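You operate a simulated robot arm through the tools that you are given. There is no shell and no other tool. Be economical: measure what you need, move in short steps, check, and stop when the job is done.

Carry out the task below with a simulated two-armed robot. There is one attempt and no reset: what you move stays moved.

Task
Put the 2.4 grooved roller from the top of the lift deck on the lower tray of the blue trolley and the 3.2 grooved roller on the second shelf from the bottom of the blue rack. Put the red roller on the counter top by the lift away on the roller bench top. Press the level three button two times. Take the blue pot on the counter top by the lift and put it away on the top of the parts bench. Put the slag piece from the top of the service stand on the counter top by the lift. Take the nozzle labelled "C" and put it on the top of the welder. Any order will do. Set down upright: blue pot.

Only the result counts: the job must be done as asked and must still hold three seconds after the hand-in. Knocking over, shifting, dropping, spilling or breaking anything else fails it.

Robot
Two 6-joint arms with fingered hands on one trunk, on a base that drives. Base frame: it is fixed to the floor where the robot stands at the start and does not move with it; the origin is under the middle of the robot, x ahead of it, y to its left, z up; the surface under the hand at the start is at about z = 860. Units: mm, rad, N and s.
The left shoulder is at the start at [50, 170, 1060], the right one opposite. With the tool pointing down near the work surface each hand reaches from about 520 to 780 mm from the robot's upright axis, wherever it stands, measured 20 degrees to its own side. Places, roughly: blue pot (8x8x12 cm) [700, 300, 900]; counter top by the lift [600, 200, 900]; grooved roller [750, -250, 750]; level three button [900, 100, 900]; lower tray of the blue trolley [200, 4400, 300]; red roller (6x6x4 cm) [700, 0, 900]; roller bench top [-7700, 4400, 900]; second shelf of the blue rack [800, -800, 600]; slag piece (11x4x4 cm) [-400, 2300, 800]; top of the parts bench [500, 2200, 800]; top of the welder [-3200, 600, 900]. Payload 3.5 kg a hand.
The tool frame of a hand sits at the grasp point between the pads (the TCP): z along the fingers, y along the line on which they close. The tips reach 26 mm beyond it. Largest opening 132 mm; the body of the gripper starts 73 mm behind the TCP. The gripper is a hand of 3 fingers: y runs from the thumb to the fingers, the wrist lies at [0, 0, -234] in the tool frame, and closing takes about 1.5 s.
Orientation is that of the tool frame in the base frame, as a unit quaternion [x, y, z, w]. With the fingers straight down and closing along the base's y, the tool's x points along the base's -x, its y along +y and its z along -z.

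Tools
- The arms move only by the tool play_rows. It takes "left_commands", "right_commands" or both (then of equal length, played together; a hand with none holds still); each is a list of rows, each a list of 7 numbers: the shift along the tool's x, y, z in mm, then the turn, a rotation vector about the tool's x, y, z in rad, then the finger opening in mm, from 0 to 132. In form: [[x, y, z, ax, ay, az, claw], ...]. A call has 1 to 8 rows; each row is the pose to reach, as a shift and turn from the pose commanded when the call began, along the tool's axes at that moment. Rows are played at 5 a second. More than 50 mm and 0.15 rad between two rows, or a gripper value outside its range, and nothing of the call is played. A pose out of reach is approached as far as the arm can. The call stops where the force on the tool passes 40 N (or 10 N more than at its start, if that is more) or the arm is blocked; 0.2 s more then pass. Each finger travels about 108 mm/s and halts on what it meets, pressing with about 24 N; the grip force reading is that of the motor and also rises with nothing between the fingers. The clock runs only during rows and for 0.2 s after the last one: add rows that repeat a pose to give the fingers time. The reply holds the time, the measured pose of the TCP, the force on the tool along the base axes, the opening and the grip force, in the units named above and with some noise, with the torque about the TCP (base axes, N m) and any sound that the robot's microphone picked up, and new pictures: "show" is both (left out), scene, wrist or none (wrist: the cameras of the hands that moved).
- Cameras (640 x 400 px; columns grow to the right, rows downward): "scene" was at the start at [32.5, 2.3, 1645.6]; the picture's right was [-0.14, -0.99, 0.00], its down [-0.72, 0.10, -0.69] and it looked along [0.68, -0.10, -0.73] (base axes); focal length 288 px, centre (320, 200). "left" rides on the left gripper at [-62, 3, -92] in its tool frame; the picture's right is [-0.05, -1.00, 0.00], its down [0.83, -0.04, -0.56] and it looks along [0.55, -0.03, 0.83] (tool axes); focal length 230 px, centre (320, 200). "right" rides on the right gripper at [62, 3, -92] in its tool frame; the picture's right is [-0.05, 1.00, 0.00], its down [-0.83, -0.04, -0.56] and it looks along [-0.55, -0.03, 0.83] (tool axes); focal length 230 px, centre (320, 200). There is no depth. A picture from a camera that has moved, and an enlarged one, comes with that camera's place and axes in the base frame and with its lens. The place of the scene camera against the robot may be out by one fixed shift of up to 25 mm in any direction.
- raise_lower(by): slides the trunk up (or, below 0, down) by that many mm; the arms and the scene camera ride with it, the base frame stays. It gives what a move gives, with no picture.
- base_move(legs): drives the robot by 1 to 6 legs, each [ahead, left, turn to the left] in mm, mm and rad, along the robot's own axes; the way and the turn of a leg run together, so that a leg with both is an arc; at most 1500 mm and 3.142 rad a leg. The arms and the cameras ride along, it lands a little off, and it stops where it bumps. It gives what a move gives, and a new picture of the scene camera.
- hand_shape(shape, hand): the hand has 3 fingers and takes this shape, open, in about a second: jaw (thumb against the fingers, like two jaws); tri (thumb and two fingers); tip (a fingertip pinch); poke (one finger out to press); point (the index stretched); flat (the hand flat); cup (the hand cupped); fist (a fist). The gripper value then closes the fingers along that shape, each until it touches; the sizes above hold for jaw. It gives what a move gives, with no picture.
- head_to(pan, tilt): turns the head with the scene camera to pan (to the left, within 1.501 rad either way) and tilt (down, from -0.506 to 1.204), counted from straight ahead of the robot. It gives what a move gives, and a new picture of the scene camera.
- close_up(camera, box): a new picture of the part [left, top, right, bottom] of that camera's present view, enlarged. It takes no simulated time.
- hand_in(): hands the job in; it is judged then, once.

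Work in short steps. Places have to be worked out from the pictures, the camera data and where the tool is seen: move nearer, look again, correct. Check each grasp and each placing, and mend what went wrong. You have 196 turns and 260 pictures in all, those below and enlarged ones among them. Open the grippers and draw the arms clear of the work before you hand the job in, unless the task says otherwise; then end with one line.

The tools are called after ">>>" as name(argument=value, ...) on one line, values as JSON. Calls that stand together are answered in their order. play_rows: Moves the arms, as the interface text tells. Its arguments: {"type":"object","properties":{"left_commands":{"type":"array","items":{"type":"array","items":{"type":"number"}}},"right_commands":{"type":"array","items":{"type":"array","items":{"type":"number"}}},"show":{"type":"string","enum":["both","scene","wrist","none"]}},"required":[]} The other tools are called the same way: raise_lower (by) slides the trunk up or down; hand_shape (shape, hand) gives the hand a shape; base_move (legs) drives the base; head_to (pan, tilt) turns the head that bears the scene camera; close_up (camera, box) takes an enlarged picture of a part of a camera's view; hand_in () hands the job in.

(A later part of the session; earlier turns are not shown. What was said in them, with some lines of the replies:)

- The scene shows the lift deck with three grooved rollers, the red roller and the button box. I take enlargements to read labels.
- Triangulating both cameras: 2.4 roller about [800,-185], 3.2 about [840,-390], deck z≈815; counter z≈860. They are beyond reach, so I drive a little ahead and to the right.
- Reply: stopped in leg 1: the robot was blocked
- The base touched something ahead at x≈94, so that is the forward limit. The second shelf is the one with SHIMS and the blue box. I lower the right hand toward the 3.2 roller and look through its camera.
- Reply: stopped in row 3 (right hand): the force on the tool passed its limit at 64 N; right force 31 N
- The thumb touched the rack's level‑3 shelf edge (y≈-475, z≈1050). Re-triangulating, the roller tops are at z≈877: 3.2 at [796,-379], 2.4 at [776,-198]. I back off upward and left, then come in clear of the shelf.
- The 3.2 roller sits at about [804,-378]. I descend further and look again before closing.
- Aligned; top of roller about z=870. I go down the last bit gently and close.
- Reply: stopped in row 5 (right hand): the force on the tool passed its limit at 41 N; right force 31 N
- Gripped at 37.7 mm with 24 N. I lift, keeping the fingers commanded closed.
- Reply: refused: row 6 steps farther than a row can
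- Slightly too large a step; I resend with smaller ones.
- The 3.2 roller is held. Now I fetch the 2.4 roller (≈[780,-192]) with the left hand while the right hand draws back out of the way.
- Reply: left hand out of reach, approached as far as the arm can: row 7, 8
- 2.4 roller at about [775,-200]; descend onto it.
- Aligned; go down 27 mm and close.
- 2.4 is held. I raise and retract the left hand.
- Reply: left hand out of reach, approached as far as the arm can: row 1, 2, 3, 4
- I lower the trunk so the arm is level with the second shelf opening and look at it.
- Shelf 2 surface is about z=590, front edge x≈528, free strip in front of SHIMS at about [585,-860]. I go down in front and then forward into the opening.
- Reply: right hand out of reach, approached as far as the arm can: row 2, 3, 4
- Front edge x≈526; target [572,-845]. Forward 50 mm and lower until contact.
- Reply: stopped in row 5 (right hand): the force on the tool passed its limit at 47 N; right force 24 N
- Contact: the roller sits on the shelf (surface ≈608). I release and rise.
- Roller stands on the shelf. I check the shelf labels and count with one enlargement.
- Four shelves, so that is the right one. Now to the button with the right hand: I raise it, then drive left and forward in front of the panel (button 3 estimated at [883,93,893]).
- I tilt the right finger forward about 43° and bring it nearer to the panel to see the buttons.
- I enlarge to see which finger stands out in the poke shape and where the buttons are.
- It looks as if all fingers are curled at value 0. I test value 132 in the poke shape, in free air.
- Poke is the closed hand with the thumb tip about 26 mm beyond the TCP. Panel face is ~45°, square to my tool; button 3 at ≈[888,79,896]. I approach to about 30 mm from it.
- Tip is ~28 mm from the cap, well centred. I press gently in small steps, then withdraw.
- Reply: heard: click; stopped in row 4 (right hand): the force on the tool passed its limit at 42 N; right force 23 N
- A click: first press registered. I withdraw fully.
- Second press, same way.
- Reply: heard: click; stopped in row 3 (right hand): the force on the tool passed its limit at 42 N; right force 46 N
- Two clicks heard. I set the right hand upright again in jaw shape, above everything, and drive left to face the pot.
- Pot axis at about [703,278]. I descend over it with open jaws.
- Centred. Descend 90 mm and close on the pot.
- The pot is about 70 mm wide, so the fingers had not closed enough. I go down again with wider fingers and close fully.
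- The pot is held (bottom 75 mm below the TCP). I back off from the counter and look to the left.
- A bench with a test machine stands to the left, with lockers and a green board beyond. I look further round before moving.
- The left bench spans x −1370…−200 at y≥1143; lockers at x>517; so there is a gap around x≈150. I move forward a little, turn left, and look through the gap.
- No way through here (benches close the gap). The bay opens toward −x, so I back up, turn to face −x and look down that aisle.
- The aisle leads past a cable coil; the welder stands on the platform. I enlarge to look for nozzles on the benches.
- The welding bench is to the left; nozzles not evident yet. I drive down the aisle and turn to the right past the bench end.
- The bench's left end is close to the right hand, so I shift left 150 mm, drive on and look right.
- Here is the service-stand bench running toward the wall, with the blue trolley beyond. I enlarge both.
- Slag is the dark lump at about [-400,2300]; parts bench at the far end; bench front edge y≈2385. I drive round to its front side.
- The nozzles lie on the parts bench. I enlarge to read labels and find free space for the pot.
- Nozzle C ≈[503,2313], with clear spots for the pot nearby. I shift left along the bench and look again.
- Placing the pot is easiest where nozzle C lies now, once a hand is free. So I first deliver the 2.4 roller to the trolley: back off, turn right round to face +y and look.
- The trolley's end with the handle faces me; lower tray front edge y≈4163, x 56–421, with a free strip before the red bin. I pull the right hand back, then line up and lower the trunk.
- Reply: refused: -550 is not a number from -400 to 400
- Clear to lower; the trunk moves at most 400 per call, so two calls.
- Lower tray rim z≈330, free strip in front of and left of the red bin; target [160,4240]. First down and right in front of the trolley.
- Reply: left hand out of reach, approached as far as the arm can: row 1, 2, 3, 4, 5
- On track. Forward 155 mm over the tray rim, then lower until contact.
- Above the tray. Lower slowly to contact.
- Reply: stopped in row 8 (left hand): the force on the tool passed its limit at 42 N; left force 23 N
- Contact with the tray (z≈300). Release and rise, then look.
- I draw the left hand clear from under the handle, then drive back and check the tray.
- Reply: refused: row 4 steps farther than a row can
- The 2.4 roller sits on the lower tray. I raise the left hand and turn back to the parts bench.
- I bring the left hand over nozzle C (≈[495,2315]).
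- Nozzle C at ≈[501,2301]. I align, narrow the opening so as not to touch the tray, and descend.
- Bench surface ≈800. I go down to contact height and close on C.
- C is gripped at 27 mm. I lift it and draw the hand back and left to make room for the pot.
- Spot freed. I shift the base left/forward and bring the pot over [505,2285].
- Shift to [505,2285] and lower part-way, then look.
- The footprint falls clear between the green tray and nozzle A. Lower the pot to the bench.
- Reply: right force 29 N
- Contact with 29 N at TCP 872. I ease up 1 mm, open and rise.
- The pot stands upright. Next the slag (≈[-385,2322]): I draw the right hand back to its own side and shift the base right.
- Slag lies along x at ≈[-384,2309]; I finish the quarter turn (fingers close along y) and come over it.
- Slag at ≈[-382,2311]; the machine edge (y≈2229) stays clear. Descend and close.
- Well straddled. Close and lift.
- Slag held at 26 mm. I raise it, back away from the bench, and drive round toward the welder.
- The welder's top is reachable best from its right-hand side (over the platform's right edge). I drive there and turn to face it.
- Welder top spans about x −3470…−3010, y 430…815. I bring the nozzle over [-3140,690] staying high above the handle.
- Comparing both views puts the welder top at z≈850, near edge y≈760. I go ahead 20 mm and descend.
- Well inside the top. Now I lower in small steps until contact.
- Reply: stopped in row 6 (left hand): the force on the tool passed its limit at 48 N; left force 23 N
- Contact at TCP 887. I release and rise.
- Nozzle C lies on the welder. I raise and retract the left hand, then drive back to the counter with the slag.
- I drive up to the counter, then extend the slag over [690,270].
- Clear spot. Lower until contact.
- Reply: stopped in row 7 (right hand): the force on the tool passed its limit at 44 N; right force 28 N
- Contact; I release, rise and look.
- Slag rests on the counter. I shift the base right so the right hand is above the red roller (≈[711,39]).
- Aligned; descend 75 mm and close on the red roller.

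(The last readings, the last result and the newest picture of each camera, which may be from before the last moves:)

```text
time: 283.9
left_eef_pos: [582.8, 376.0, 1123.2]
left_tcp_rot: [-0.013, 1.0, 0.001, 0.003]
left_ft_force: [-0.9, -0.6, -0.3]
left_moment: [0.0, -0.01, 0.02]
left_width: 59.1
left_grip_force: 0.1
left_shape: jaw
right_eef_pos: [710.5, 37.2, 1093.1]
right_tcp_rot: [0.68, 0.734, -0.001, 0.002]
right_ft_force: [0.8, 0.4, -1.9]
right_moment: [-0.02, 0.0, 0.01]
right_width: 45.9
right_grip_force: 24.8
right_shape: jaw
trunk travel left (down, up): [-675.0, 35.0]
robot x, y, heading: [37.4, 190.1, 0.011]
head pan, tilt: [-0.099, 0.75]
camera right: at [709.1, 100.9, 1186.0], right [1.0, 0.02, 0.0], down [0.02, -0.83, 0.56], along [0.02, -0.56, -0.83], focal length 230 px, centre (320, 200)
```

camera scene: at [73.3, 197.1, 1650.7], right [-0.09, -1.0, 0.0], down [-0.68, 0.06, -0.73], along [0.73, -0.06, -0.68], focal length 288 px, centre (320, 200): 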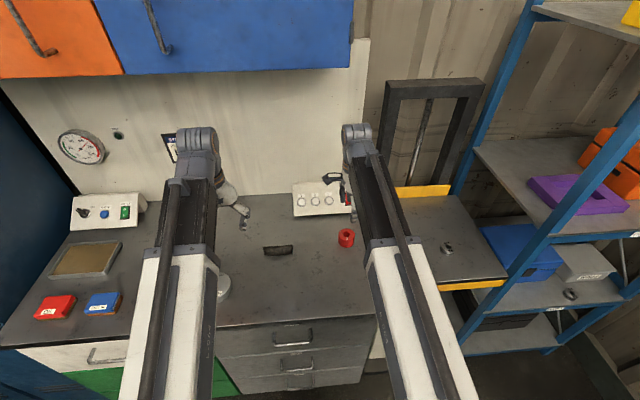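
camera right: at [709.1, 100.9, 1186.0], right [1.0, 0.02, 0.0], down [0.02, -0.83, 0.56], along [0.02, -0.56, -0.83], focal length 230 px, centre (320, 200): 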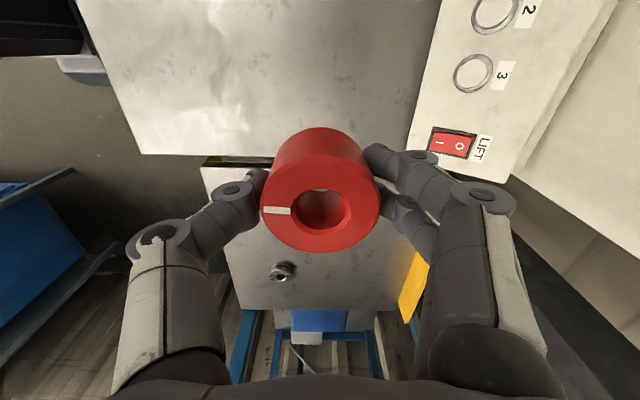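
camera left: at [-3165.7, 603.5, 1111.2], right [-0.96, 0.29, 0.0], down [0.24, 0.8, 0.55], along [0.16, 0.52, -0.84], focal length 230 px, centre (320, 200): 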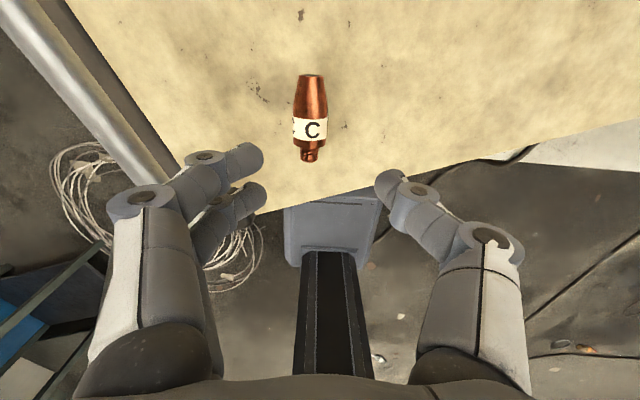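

Red roller held. The roller bench is the blue desk seen at about [-7700,4400]. I head back down the aisle.

>>> base_move(legs=[[-420, 0, 0], [0, 0, 1.57], [0, 0, 1.57], [1400, 0, 0], [260, 0, 0], [0, 0, -1.0]])

>>> head_to(pan=0.2, tilt=0.35)

```text
time: 304.6
left_eef_pos: [-2475.0, 601.5, 1120.7]
left_tcp_rot: [0.876, -0.481, -0.003, 0.0]
left_ft_force: [0.6, 0.2, 0.8]
left_moment: [0.01, 0.01, 0.04]
left_width: 59.3
left_grip_force: 0.0
left_shape: jaw
right_eef_pos: [-2251.9, 885.1, 1093.2]
right_tcp_rot: [-0.303, 0.953, 0.002, 0.002]
right_ft_force: [0.0, 0.1, -3.5]
right_moment: [-0.03, 0.04, 0.0]
right_width: 44.6
right_grip_force: 24.0
right_shape: jaw
trunk travel left (down, up): [-675.0, 35.0]
robot x, y, heading: [-2037.4, 229.3, 2.116]
head pan, tilt: [-0.099, 0.75]
camera scene: at [-2059.2, 282.8, 1650.7], right [0.9, 0.44, 0.0], down [0.3, -0.61, -0.73], along [-0.32, 0.66, -0.68], focal length 288 px, centre (320, 200)
```

scene: 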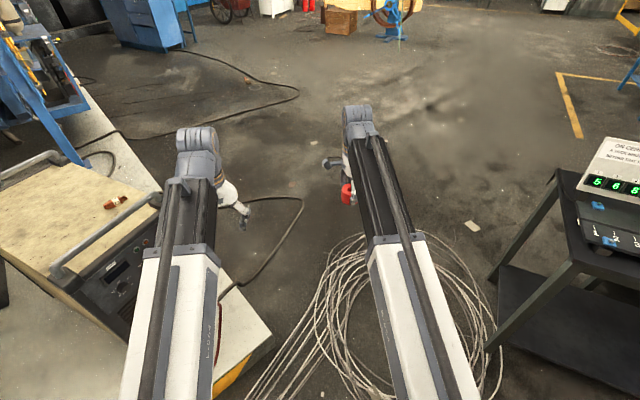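

```text
time: 305.5
left_eef_pos: [-2476.0, 600.9, 1120.6]
left_tcp_rot: [0.877, -0.481, -0.004, 0.0]
left_ft_force: [0.1, -0.6, 0.2]
left_moment: [0.03, 0.04, 0.0]
left_width: 59.2
left_grip_force: 0.1
left_shape: jaw
right_eef_pos: [-2252.0, 885.3, 1093.4]
right_tcp_rot: [-0.303, 0.953, 0.003, 0.001]
right_ft_force: [0.5, -0.3, -1.8]
right_moment: [0.02, 0.01, -0.01]
right_width: 44.7
right_grip_force: 24.2
right_shape: jaw
trunk travel left (down, up): [-675.0, 35.0]
robot x, y, heading: [-2040.9, 229.9, 2.122]
head pan, tilt: [0.201, 0.351]
camera scene: at [-2086.7, 276.2, 1686.3], right [0.73, 0.68, 0.0], down [0.23, -0.25, -0.94], along [-0.64, 0.69, -0.34], focal length 288 px, centre (320, 200)
```

scene: 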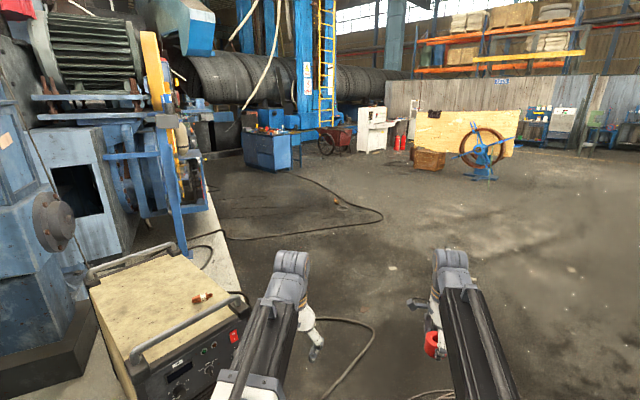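

I go straight +y past the platform corner, then turn toward the roller bench.

>>> base_move(legs=[[0, 0, -0.55], [1350, 0, 0], [0, 0, 1.16], [1500, 0, 0], [1500, 0, 0]])

>>> head_to(pan=0.1, tilt=0.3)

```text
time: 330.8
left_eef_pos: [-5326.0, 2897.2, 1123.0]
left_tcp_rot: [0.978, -0.207, -0.003, 0.0]
left_ft_force: [-0.4, -0.5, -0.5]
left_moment: [0.04, 0.0, 0.04]
left_width: 59.4
left_grip_force: 0.1
left_shape: jaw
right_eef_pos: [-5297.3, 3258.2, 1093.5]
right_tcp_rot: [-0.567, 0.824, 0.003, 0.001]
right_ft_force: [-0.1, 0.3, -2.0]
right_moment: [-0.03, -0.01, 0.03]
right_width: 44.0
right_grip_force: 23.9
right_shape: jaw
trunk travel left (down, up): [-675.0, 35.0]
robot x, y, heading: [-4751.5, 2830.9, 2.709]
head pan, tilt: [0.201, 0.351]
camera scene: at [-4816.0, 2848.4, 1686.3], right [0.23, 0.97, 0.0], down [0.33, -0.08, -0.94], along [-0.91, 0.22, -0.34], focal length 288 px, centre (320, 200)
```

scene: 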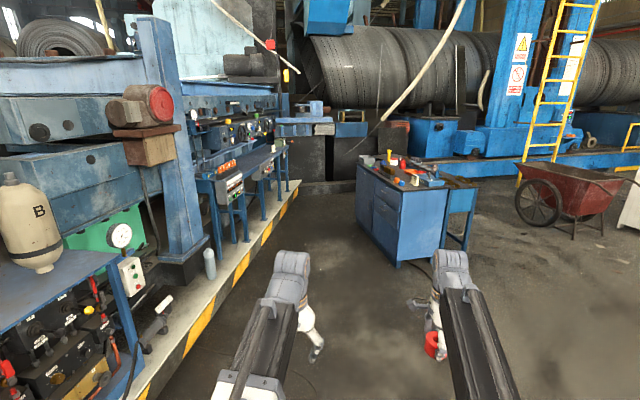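

```text
time: 331.5
left_eef_pos: [-5326.4, 2898.2, 1122.0]
left_tcp_rot: [0.978, -0.207, -0.004, 0.0]
left_ft_force: [0.2, 0.4, -0.1]
left_moment: [0.0, 0.0, 0.02]
left_width: 59.8
left_grip_force: 0.0
left_shape: jaw
right_eef_pos: [-5296.6, 3257.7, 1092.1]
right_tcp_rot: [-0.566, 0.824, 0.004, 0.001]
right_ft_force: [0.1, 0.1, -1.4]
right_moment: [0.01, -0.03, -0.03]
right_width: 44.2
right_grip_force: 24.3
right_shape: jaw
trunk travel left (down, up): [-675.0, 35.0]
robot x, y, heading: [-4751.9, 2826.5, 2.713]
head pan, tilt: [0.099, 0.3]
camera scene: at [-4813.4, 2857.3, 1691.0], right [0.33, 0.94, 0.0], down [0.28, -0.1, -0.96], along [-0.9, 0.31, -0.3], focal length 288 px, centre (320, 200)
```

scene: 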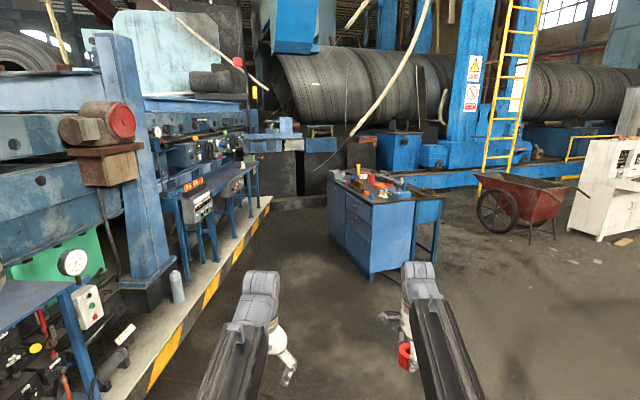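

The bench's drawer side faces −y (front edge y≈4240). I drive to about [-7550,3550] and turn to face it.

>>> base_move(legs=[[0, 0, 0.176], [1450, 0, 0], [1440, 0, 0], [0, 0, -1.318]])

>>> head_to(pan=-0.1, tilt=0.65)

```text
time: 349.4
left_eef_pos: [-7704.2, 4122.4, 1121.9]
left_tcp_rot: [-0.701, 0.713, 0.003, 0.002]
left_ft_force: [0.1, 0.5, -0.2]
left_moment: [-0.02, -0.01, -0.04]
left_width: 59.3
left_grip_force: 0.1
left_shape: jaw
right_eef_pos: [-7361.1, 4235.9, 1093.5]
right_tcp_rot: [-0.018, 1.0, 0.001, 0.003]
right_ft_force: [-0.4, 0.1, -1.9]
right_moment: [0.02, 0.02, 0.01]
right_width: 43.9
right_grip_force: 24.0
right_shape: jaw
trunk travel left (down, up): [-675.0, 35.0]
robot x, y, heading: [-7542.8, 3568.0, 1.544]
head pan, tilt: [0.099, 0.3]
camera scene: at [-7556.4, 3636.7, 1691.1], right [1.0, 0.07, 0.0], down [0.02, -0.3, -0.96], along [-0.07, 0.95, -0.3], focal length 288 px, centre (320, 200)
```

scene: 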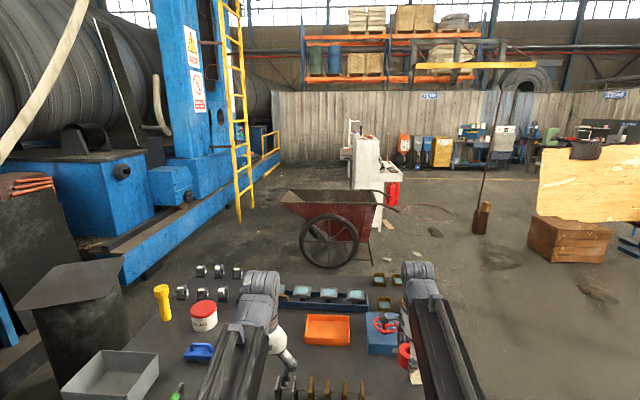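

```text
time: 350.2
left_eef_pos: [-7704.3, 4122.2, 1122.0]
left_tcp_rot: [-0.702, 0.712, 0.003, 0.002]
left_ft_force: [0.0, 0.8, 1.0]
left_moment: [-0.03, 0.02, 0.0]
left_width: 59.6
left_grip_force: 0.0
left_shape: jaw
right_eef_pos: [-7361.1, 4236.1, 1092.5]
right_tcp_rot: [-0.018, 1.0, 0.002, 0.003]
right_ft_force: [-0.5, -0.2, -2.4]
right_moment: [0.0, 0.03, 0.0]
right_width: 43.8
right_grip_force: 23.8
right_shape: jaw
trunk travel left (down, up): [-675.0, 35.0]
robot x, y, heading: [-7542.8, 3568.0, 1.538]
head pan, tilt: [-0.099, 0.649]
camera scene: at [-7538.9, 3629.6, 1659.4], right [0.99, -0.13, 0.0], down [-0.08, -0.6, -0.8], along [0.1, 0.79, -0.6], focal length 288 px, centre (320, 200)
```

scene: 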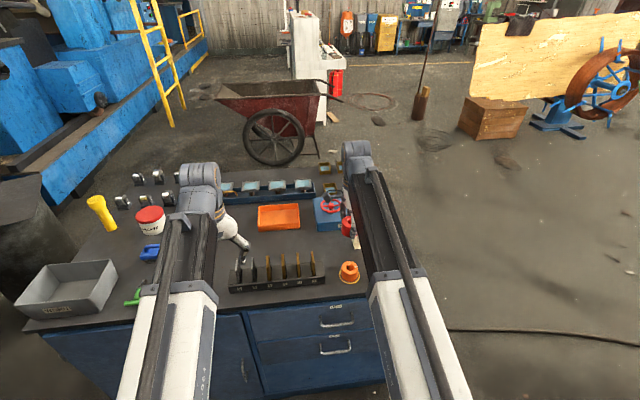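

The bench top carries several things. I swing the left hand out and look for the largest free patch.

>>> play_rows(left_commands=[[40, 20, 0, 0, 0, 0, 60], [70, 55, 0, 0, 0, 0, 60], [70, 100, 0, 0, 0, 0, 60], [70, 145, 0, 0, 0, 0, 60], [70, 185, 0, 0, 0, 0, 60]], show="none")

>>> head_to(pan=0.0, tilt=0.85)

>>> close_up(camera="right", box=[0, 0, 640, 400])

```text
time: 351.4
left_eef_pos: [-7890.6, 4055.5, 1121.3]
left_tcp_rot: [-0.701, 0.713, 0.003, 0.002]
left_ft_force: [0.1, 0.0, 0.0]
left_moment: [0.03, -0.01, 0.01]
left_width: 59.9
left_grip_force: 0.0
left_shape: jaw
right_eef_pos: [-7361.8, 4236.3, 1093.1]
right_tcp_rot: [-0.018, 1.0, 0.003, 0.003]
right_ft_force: [-0.3, 0.6, -2.1]
right_moment: [0.0, -0.03, 0.0]
right_width: 43.5
right_grip_force: 23.9
right_shape: jaw
trunk travel left (down, up): [-675.0, 35.0]
robot x, y, heading: [-7542.2, 3569.2, 1.544]
head pan, tilt: [-0.099, 0.649]
```

```text
time: 352.2
left_eef_pos: [-7889.4, 4055.3, 1121.1]
left_tcp_rot: [-0.702, 0.712, 0.003, 0.003]
left_ft_force: [0.3, 0.5, -0.6]
left_moment: [-0.01, 0.0, -0.01]
left_width: 59.5
left_grip_force: 0.0
left_shape: jaw
right_eef_pos: [-7360.7, 4236.7, 1093.5]
right_tcp_rot: [-0.019, 1.0, 0.002, 0.003]
right_ft_force: [-0.5, -0.7, -2.3]
right_moment: [0.01, 0.05, 0.03]
right_width: 43.8
right_grip_force: 24.2
right_shape: jaw
trunk travel left (down, up): [-675.0, 35.0]
robot x, y, heading: [-7540.6, 3567.4, 1.538]
head pan, tilt: [0.0, 0.85]
camera scene: at [-7547.8, 3621.7, 1642.7], right [1.0, -0.03, 0.0], down [-0.02, -0.75, -0.66], along [0.02, 0.66, -0.75], focal length 288 px, centre (320, 200)
```

scene: 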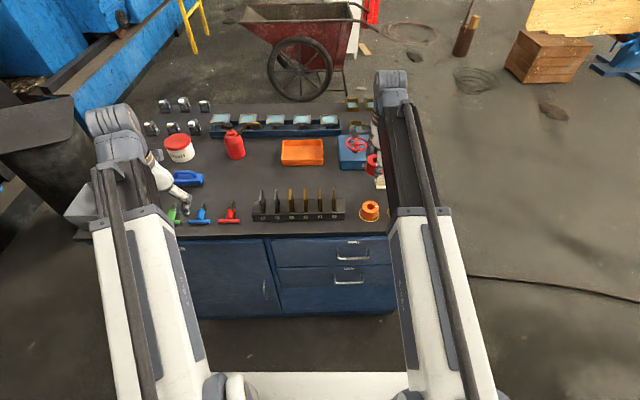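

```text
1.00 times, centred on (320, 200) of right (not enlarged: the box is as wide or as high as the picture)
camera zoom: at [-7423.3, 4238.0, 1185.3], right [0.02, 1.0, 0.0], down [0.83, -0.01, 0.56], along [0.56, -0.01, -0.83], focal length 230 px, centre (320, 200)
```

zoom: 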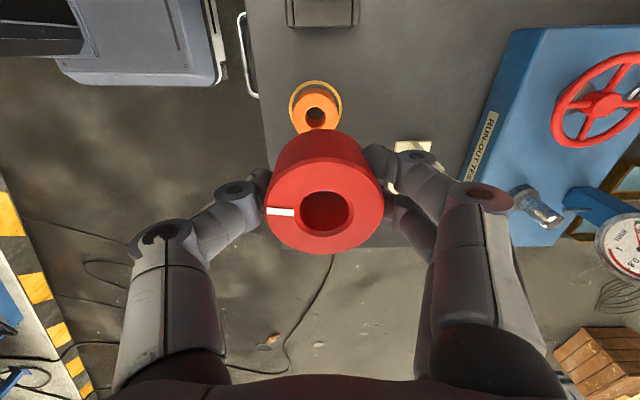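

A free patch lies near [-7757,4395], between bottle, orange tray and gauge rack. I shift the base left and forward with the hand high.

>>> base_move(legs=[[0, 265, 0], [170, 0, 0]])

>>> close_up(camera="right", box=[0, 0, 640, 400])

```text
time: 355.1
left_eef_pos: [-8150.3, 4235.4, 1121.4]
left_tcp_rot: [-0.702, 0.712, 0.004, 0.002]
left_ft_force: [-0.1, 0.4, 0.7]
left_moment: [0.0, 0.01, -0.01]
left_width: 59.7
left_grip_force: 0.0
left_shape: jaw
right_eef_pos: [-7621.4, 4417.2, 1092.7]
right_tcp_rot: [-0.018, 1.0, 0.001, 0.003]
right_ft_force: [-1.2, 0.0, -2.4]
right_moment: [-0.05, 0.03, 0.03]
right_width: 43.7
right_grip_force: 23.9
right_shape: jaw
trunk travel left (down, up): [-675.0, 35.0]
robot x, y, heading: [-7800.0, 3750.7, 1.546]
head pan, tilt: [0.0, 0.85]
camera scene: at [-7807.0, 3802.7, 1642.6], right [1.0, -0.03, 0.0], down [-0.02, -0.75, -0.66], along [0.02, 0.66, -0.75], focal length 288 px, centre (320, 200)
```

scene: 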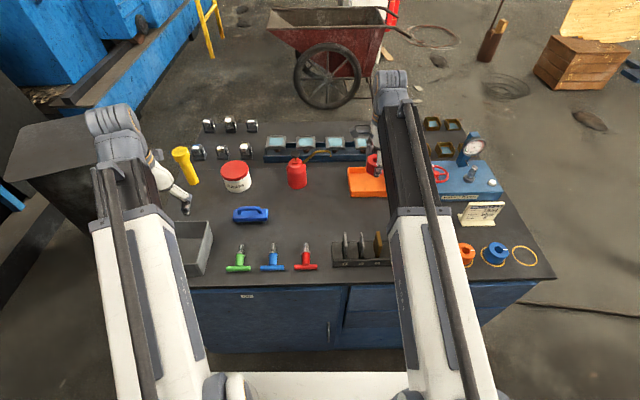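

```text
1.00 times, centred on (320, 200) of right (not enlarged: the box is as wide or as high as the picture)
camera zoom: at [-7683.4, 4418.7, 1184.6], right [0.01, 1.0, 0.0], down [0.83, -0.01, 0.56], along [0.56, -0.01, -0.83], focal length 230 px, centre (320, 200)
```

zoom: 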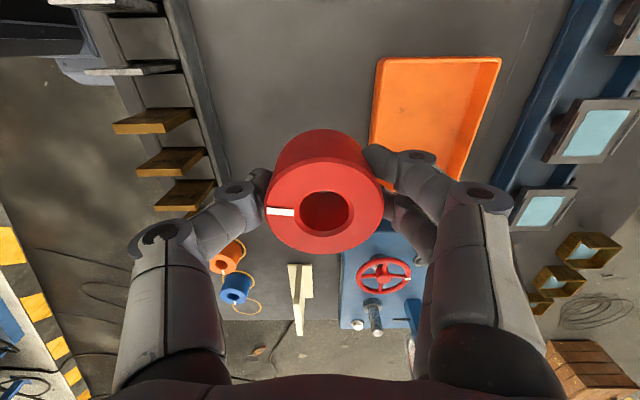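

Right below-left is a free strip (y 4300–4480) around [-7680,4390]. I move over it and lower.

>>> play_rows(right_commands=[[30, -14, 0, 0, 0, 0, 40], [59, -27, 10, 0, 0, 0, 40], [59, -27, 55, 0, 0, 0, 40], [59, -27, 95, 0, 0, 0, 40]], show="both")

```text
time: 356.1
left_eef_pos: [-8150.6, 4233.1, 1121.1]
left_tcp_rot: [-0.703, 0.711, 0.003, 0.002]
left_ft_force: [0.1, -0.3, 0.8]
left_moment: [0.0, 0.01, -0.04]
left_width: 59.8
left_grip_force: 0.1
left_shape: jaw
right_eef_pos: [-7678.3, 4386.2, 996.8]
right_tcp_rot: [-0.018, 1.0, 0.002, 0.003]
right_ft_force: [-1.2, 0.5, -0.4]
right_moment: [0.02, -0.03, -0.03]
right_width: 43.2
right_grip_force: 24.4
right_shape: jaw
trunk travel left (down, up): [-675.0, 35.0]
robot x, y, heading: [-7803.8, 3751.7, 1.544]
head pan, tilt: [0.0, 0.85]
camera scene: at [-7807.0, 3801.3, 1642.7], right [1.0, -0.03, 0.0], down [-0.02, -0.75, -0.66], along [0.02, 0.66, -0.75], focal length 288 px, centre (320, 200)
camera right: at [-7740.9, 4387.8, 1089.4], right [0.01, 1.0, 0.0], down [0.83, -0.01, 0.56], along [0.56, -0.01, -0.83], focal length 230 px, centre (320, 200)
```

scene: 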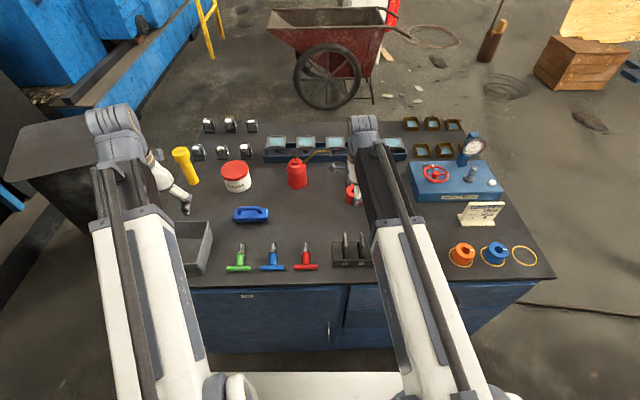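
right: 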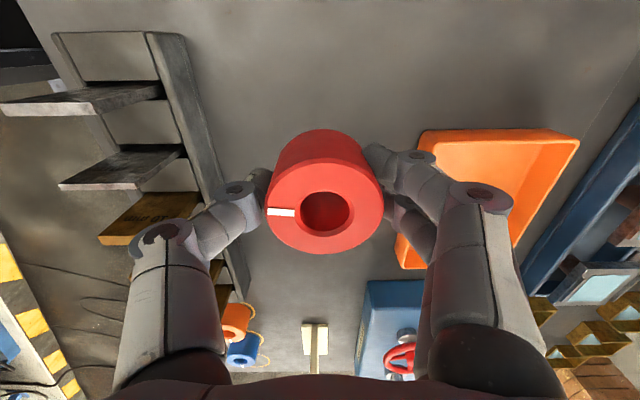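

Clear on both sides. Lower to contact, shifting 8 mm away from the tray.

>>> play_rows(right_commands=[[0, -8, 30, 0, 0, 0, 40], [0, -8, 48, 0, 0, 0, 40], [0, -8, 58, 0, 0, 0, 40], [0, -8, 67, 0, 0, 0, 40], [0, -8, 76, 0, 0, 0, 40], [0, -8, 85, 0, 0, 0, 40], [0, -8, 94, 0, 0, 0, 40], [0, -8, 103, 0, 0, 0, 40]], show="none")

```text
time: 357.9
left_eef_pos: [-8150.8, 4234.0, 1121.9]
left_tcp_rot: [-0.702, 0.712, 0.003, 0.002]
left_ft_force: [-0.7, 0.5, 0.3]
left_moment: [0.02, -0.01, -0.01]
left_width: 59.3
left_grip_force: 0.1
left_shape: jaw
right_eef_pos: [-7678.3, 4379.9, 895.7]
right_tcp_rot: [-0.019, 1.0, 0.002, 0.003]
right_ft_force: [0.3, 0.7, 0.3]
right_moment: [-0.01, 0.01, -0.03]
right_width: 43.2
right_grip_force: 23.6
right_shape: jaw
trunk travel left (down, up): [-675.0, 35.0]
robot x, y, heading: [-7804.5, 3749.5, 1.545]
head pan, tilt: [0.0, 0.85]
```

Hardly any contact yet (z 896). Continue down in 4 mm steps.

>>> play_rows(right_commands=[[0, 0, 4, 0, 0, 0, 40], [0, 0, 8, 0, 0, 0, 40], [0, 0, 12, 0, 0, 0, 40], [0, 0, 16, 0, 0, 0, 40], [0, 0, 20, 0, 0, 0, 40], [0, 0, 24, 0, 0, 0, 40], [0, 0, 28, 0, 0, 0, 40]], show="wrist")

```text
time: 358.8
left_eef_pos: [-8149.7, 4233.1, 1122.0]
left_tcp_rot: [-0.702, 0.712, 0.004, 0.002]
left_ft_force: [-0.2, -0.9, 0.0]
left_moment: [0.01, 0.0, 0.01]
left_width: 59.8
left_grip_force: 0.1
left_shape: jaw
right_eef_pos: [-7678.2, 4380.8, 889.6]
right_tcp_rot: [-0.018, 1.0, 0.006, 0.002]
right_ft_force: [-0.7, -5.4, 26.9]
right_moment: [-0.15, -0.02, -0.02]
right_width: 46.2
right_grip_force: 24.1
right_shape: jaw
trunk travel left (down, up): [-675.0, 35.0]
robot x, y, heading: [-7796.2, 3745.1, 1.542]
head pan, tilt: [0.0, 0.85]
stopped in row 4 (right hand): the force on the tool passed its limit at 43 N (the readings are from after the stop); the commanded pose is now the measured one
camera right: at [-7740.3, 4380.7, 982.1], right [0.01, 1.0, 0.01], down [0.83, -0.02, 0.56], along [0.56, 0.0, -0.83], focal length 230 px, centre (320, 200)
```

right: 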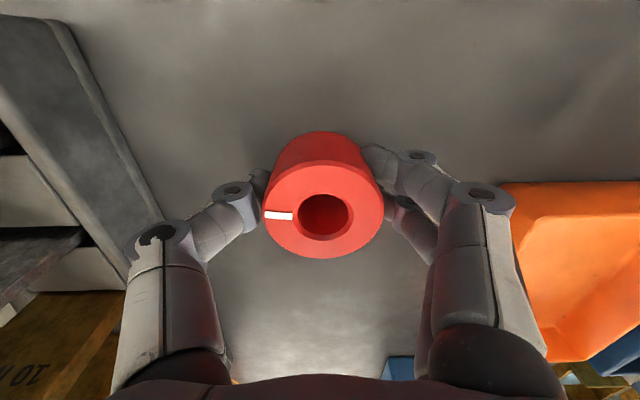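

The roller stands on the bench. Release narrowly and rise.

>>> play_rows(right_commands=[[0, 0, -2, 0, 0, 0, 55], [0, 0, -2, 0, 0, 0, 70], [0, 0, -2, 0, 0, 0, 74], [0, 0, -40, 0, 0, 0, 74], [0, 0, -85, 0, 0, 0, 74], [0, 0, -130, 0, 0, 0, 74], [0, 0, -175, 0, 0, 0, 74], [0, 0, -215, 0, 0, 0, 74]], show="both")

```text
time: 360.6
left_eef_pos: [-8149.5, 4234.1, 1122.5]
left_tcp_rot: [-0.702, 0.712, 0.003, 0.002]
left_ft_force: [-0.1, 0.0, -0.4]
left_moment: [-0.03, -0.01, -0.01]
left_width: 59.6
left_grip_force: 0.1
left_shape: jaw
right_eef_pos: [-7677.8, 4379.0, 1102.4]
right_tcp_rot: [-0.019, 1.0, 0.005, 0.003]
right_ft_force: [-0.7, 0.0, -0.4]
right_moment: [-0.01, -0.02, 0.01]
right_width: 73.4
right_grip_force: 0.1
right_shape: jaw
trunk travel left (down, up): [-675.0, 35.0]
robot x, y, heading: [-7799.4, 3748.2, 1.543]
head pan, tilt: [0.0, 0.85]
camera scene: at [-7807.1, 3800.8, 1642.7], right [1.0, -0.03, 0.0], down [-0.02, -0.75, -0.66], along [0.02, 0.66, -0.75], focal length 288 px, centre (320, 200)
camera right: at [-7741.1, 4379.5, 1194.7], right [0.01, 1.0, 0.01], down [0.83, -0.02, 0.56], along [0.56, 0.0, -0.83], focal length 230 px, centre (320, 200)
```

scene: 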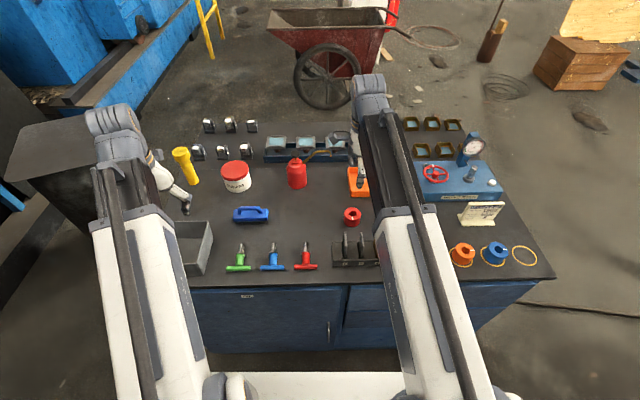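
right: 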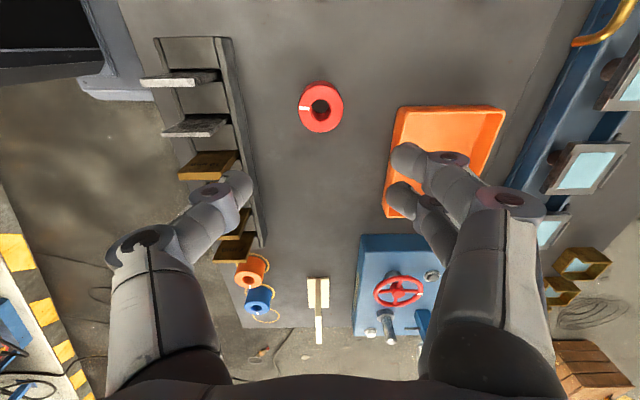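

The red roller stands free on the roller bench. All jobs are done; I back away so both arms are clear of the work.

>>> base_move(legs=[[-350, 0, 0]])

```text
time: 362.8
left_eef_pos: [-8159.9, 3882.5, 1121.2]
left_tcp_rot: [-0.702, 0.712, 0.004, 0.002]
left_ft_force: [0.3, 0.1, 0.0]
left_moment: [0.01, -0.01, -0.03]
left_width: 59.7
left_grip_force: 0.1
left_shape: jaw
right_eef_pos: [-7687.6, 4026.9, 1101.6]
right_tcp_rot: [-0.019, 1.0, 0.006, 0.002]
right_ft_force: [0.5, -0.2, -0.4]
right_moment: [-0.01, 0.03, 0.03]
right_width: 73.4
right_grip_force: 0.1
right_shape: jaw
trunk travel left (down, up): [-675.0, 35.0]
robot x, y, heading: [-7811.0, 3397.8, 1.542]
head pan, tilt: [0.0, 0.85]
camera scene: at [-7817.3, 3448.7, 1642.7], right [1.0, -0.03, 0.0], down [-0.02, -0.75, -0.66], along [0.02, 0.66, -0.75], focal length 288 px, centre (320, 200)
```

scene: 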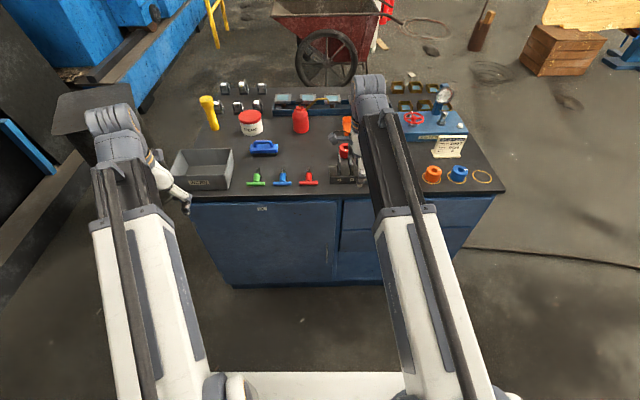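

Everything is placed, both hands are open and clear of the bench; I hand the job in.

>>> hand_in()

```text
The job is handed in.
```

All seven parts of the task are done and the job is handed in: both grooved rollers, the red roller, the blue pot (upright), the slag and nozzle C are placed, and button 3 was pressed twice with a click each time; early on the base bumped something at the counter or lift, and the hand touched the rack's level-3 shelf edge, but I saw nothing shift.
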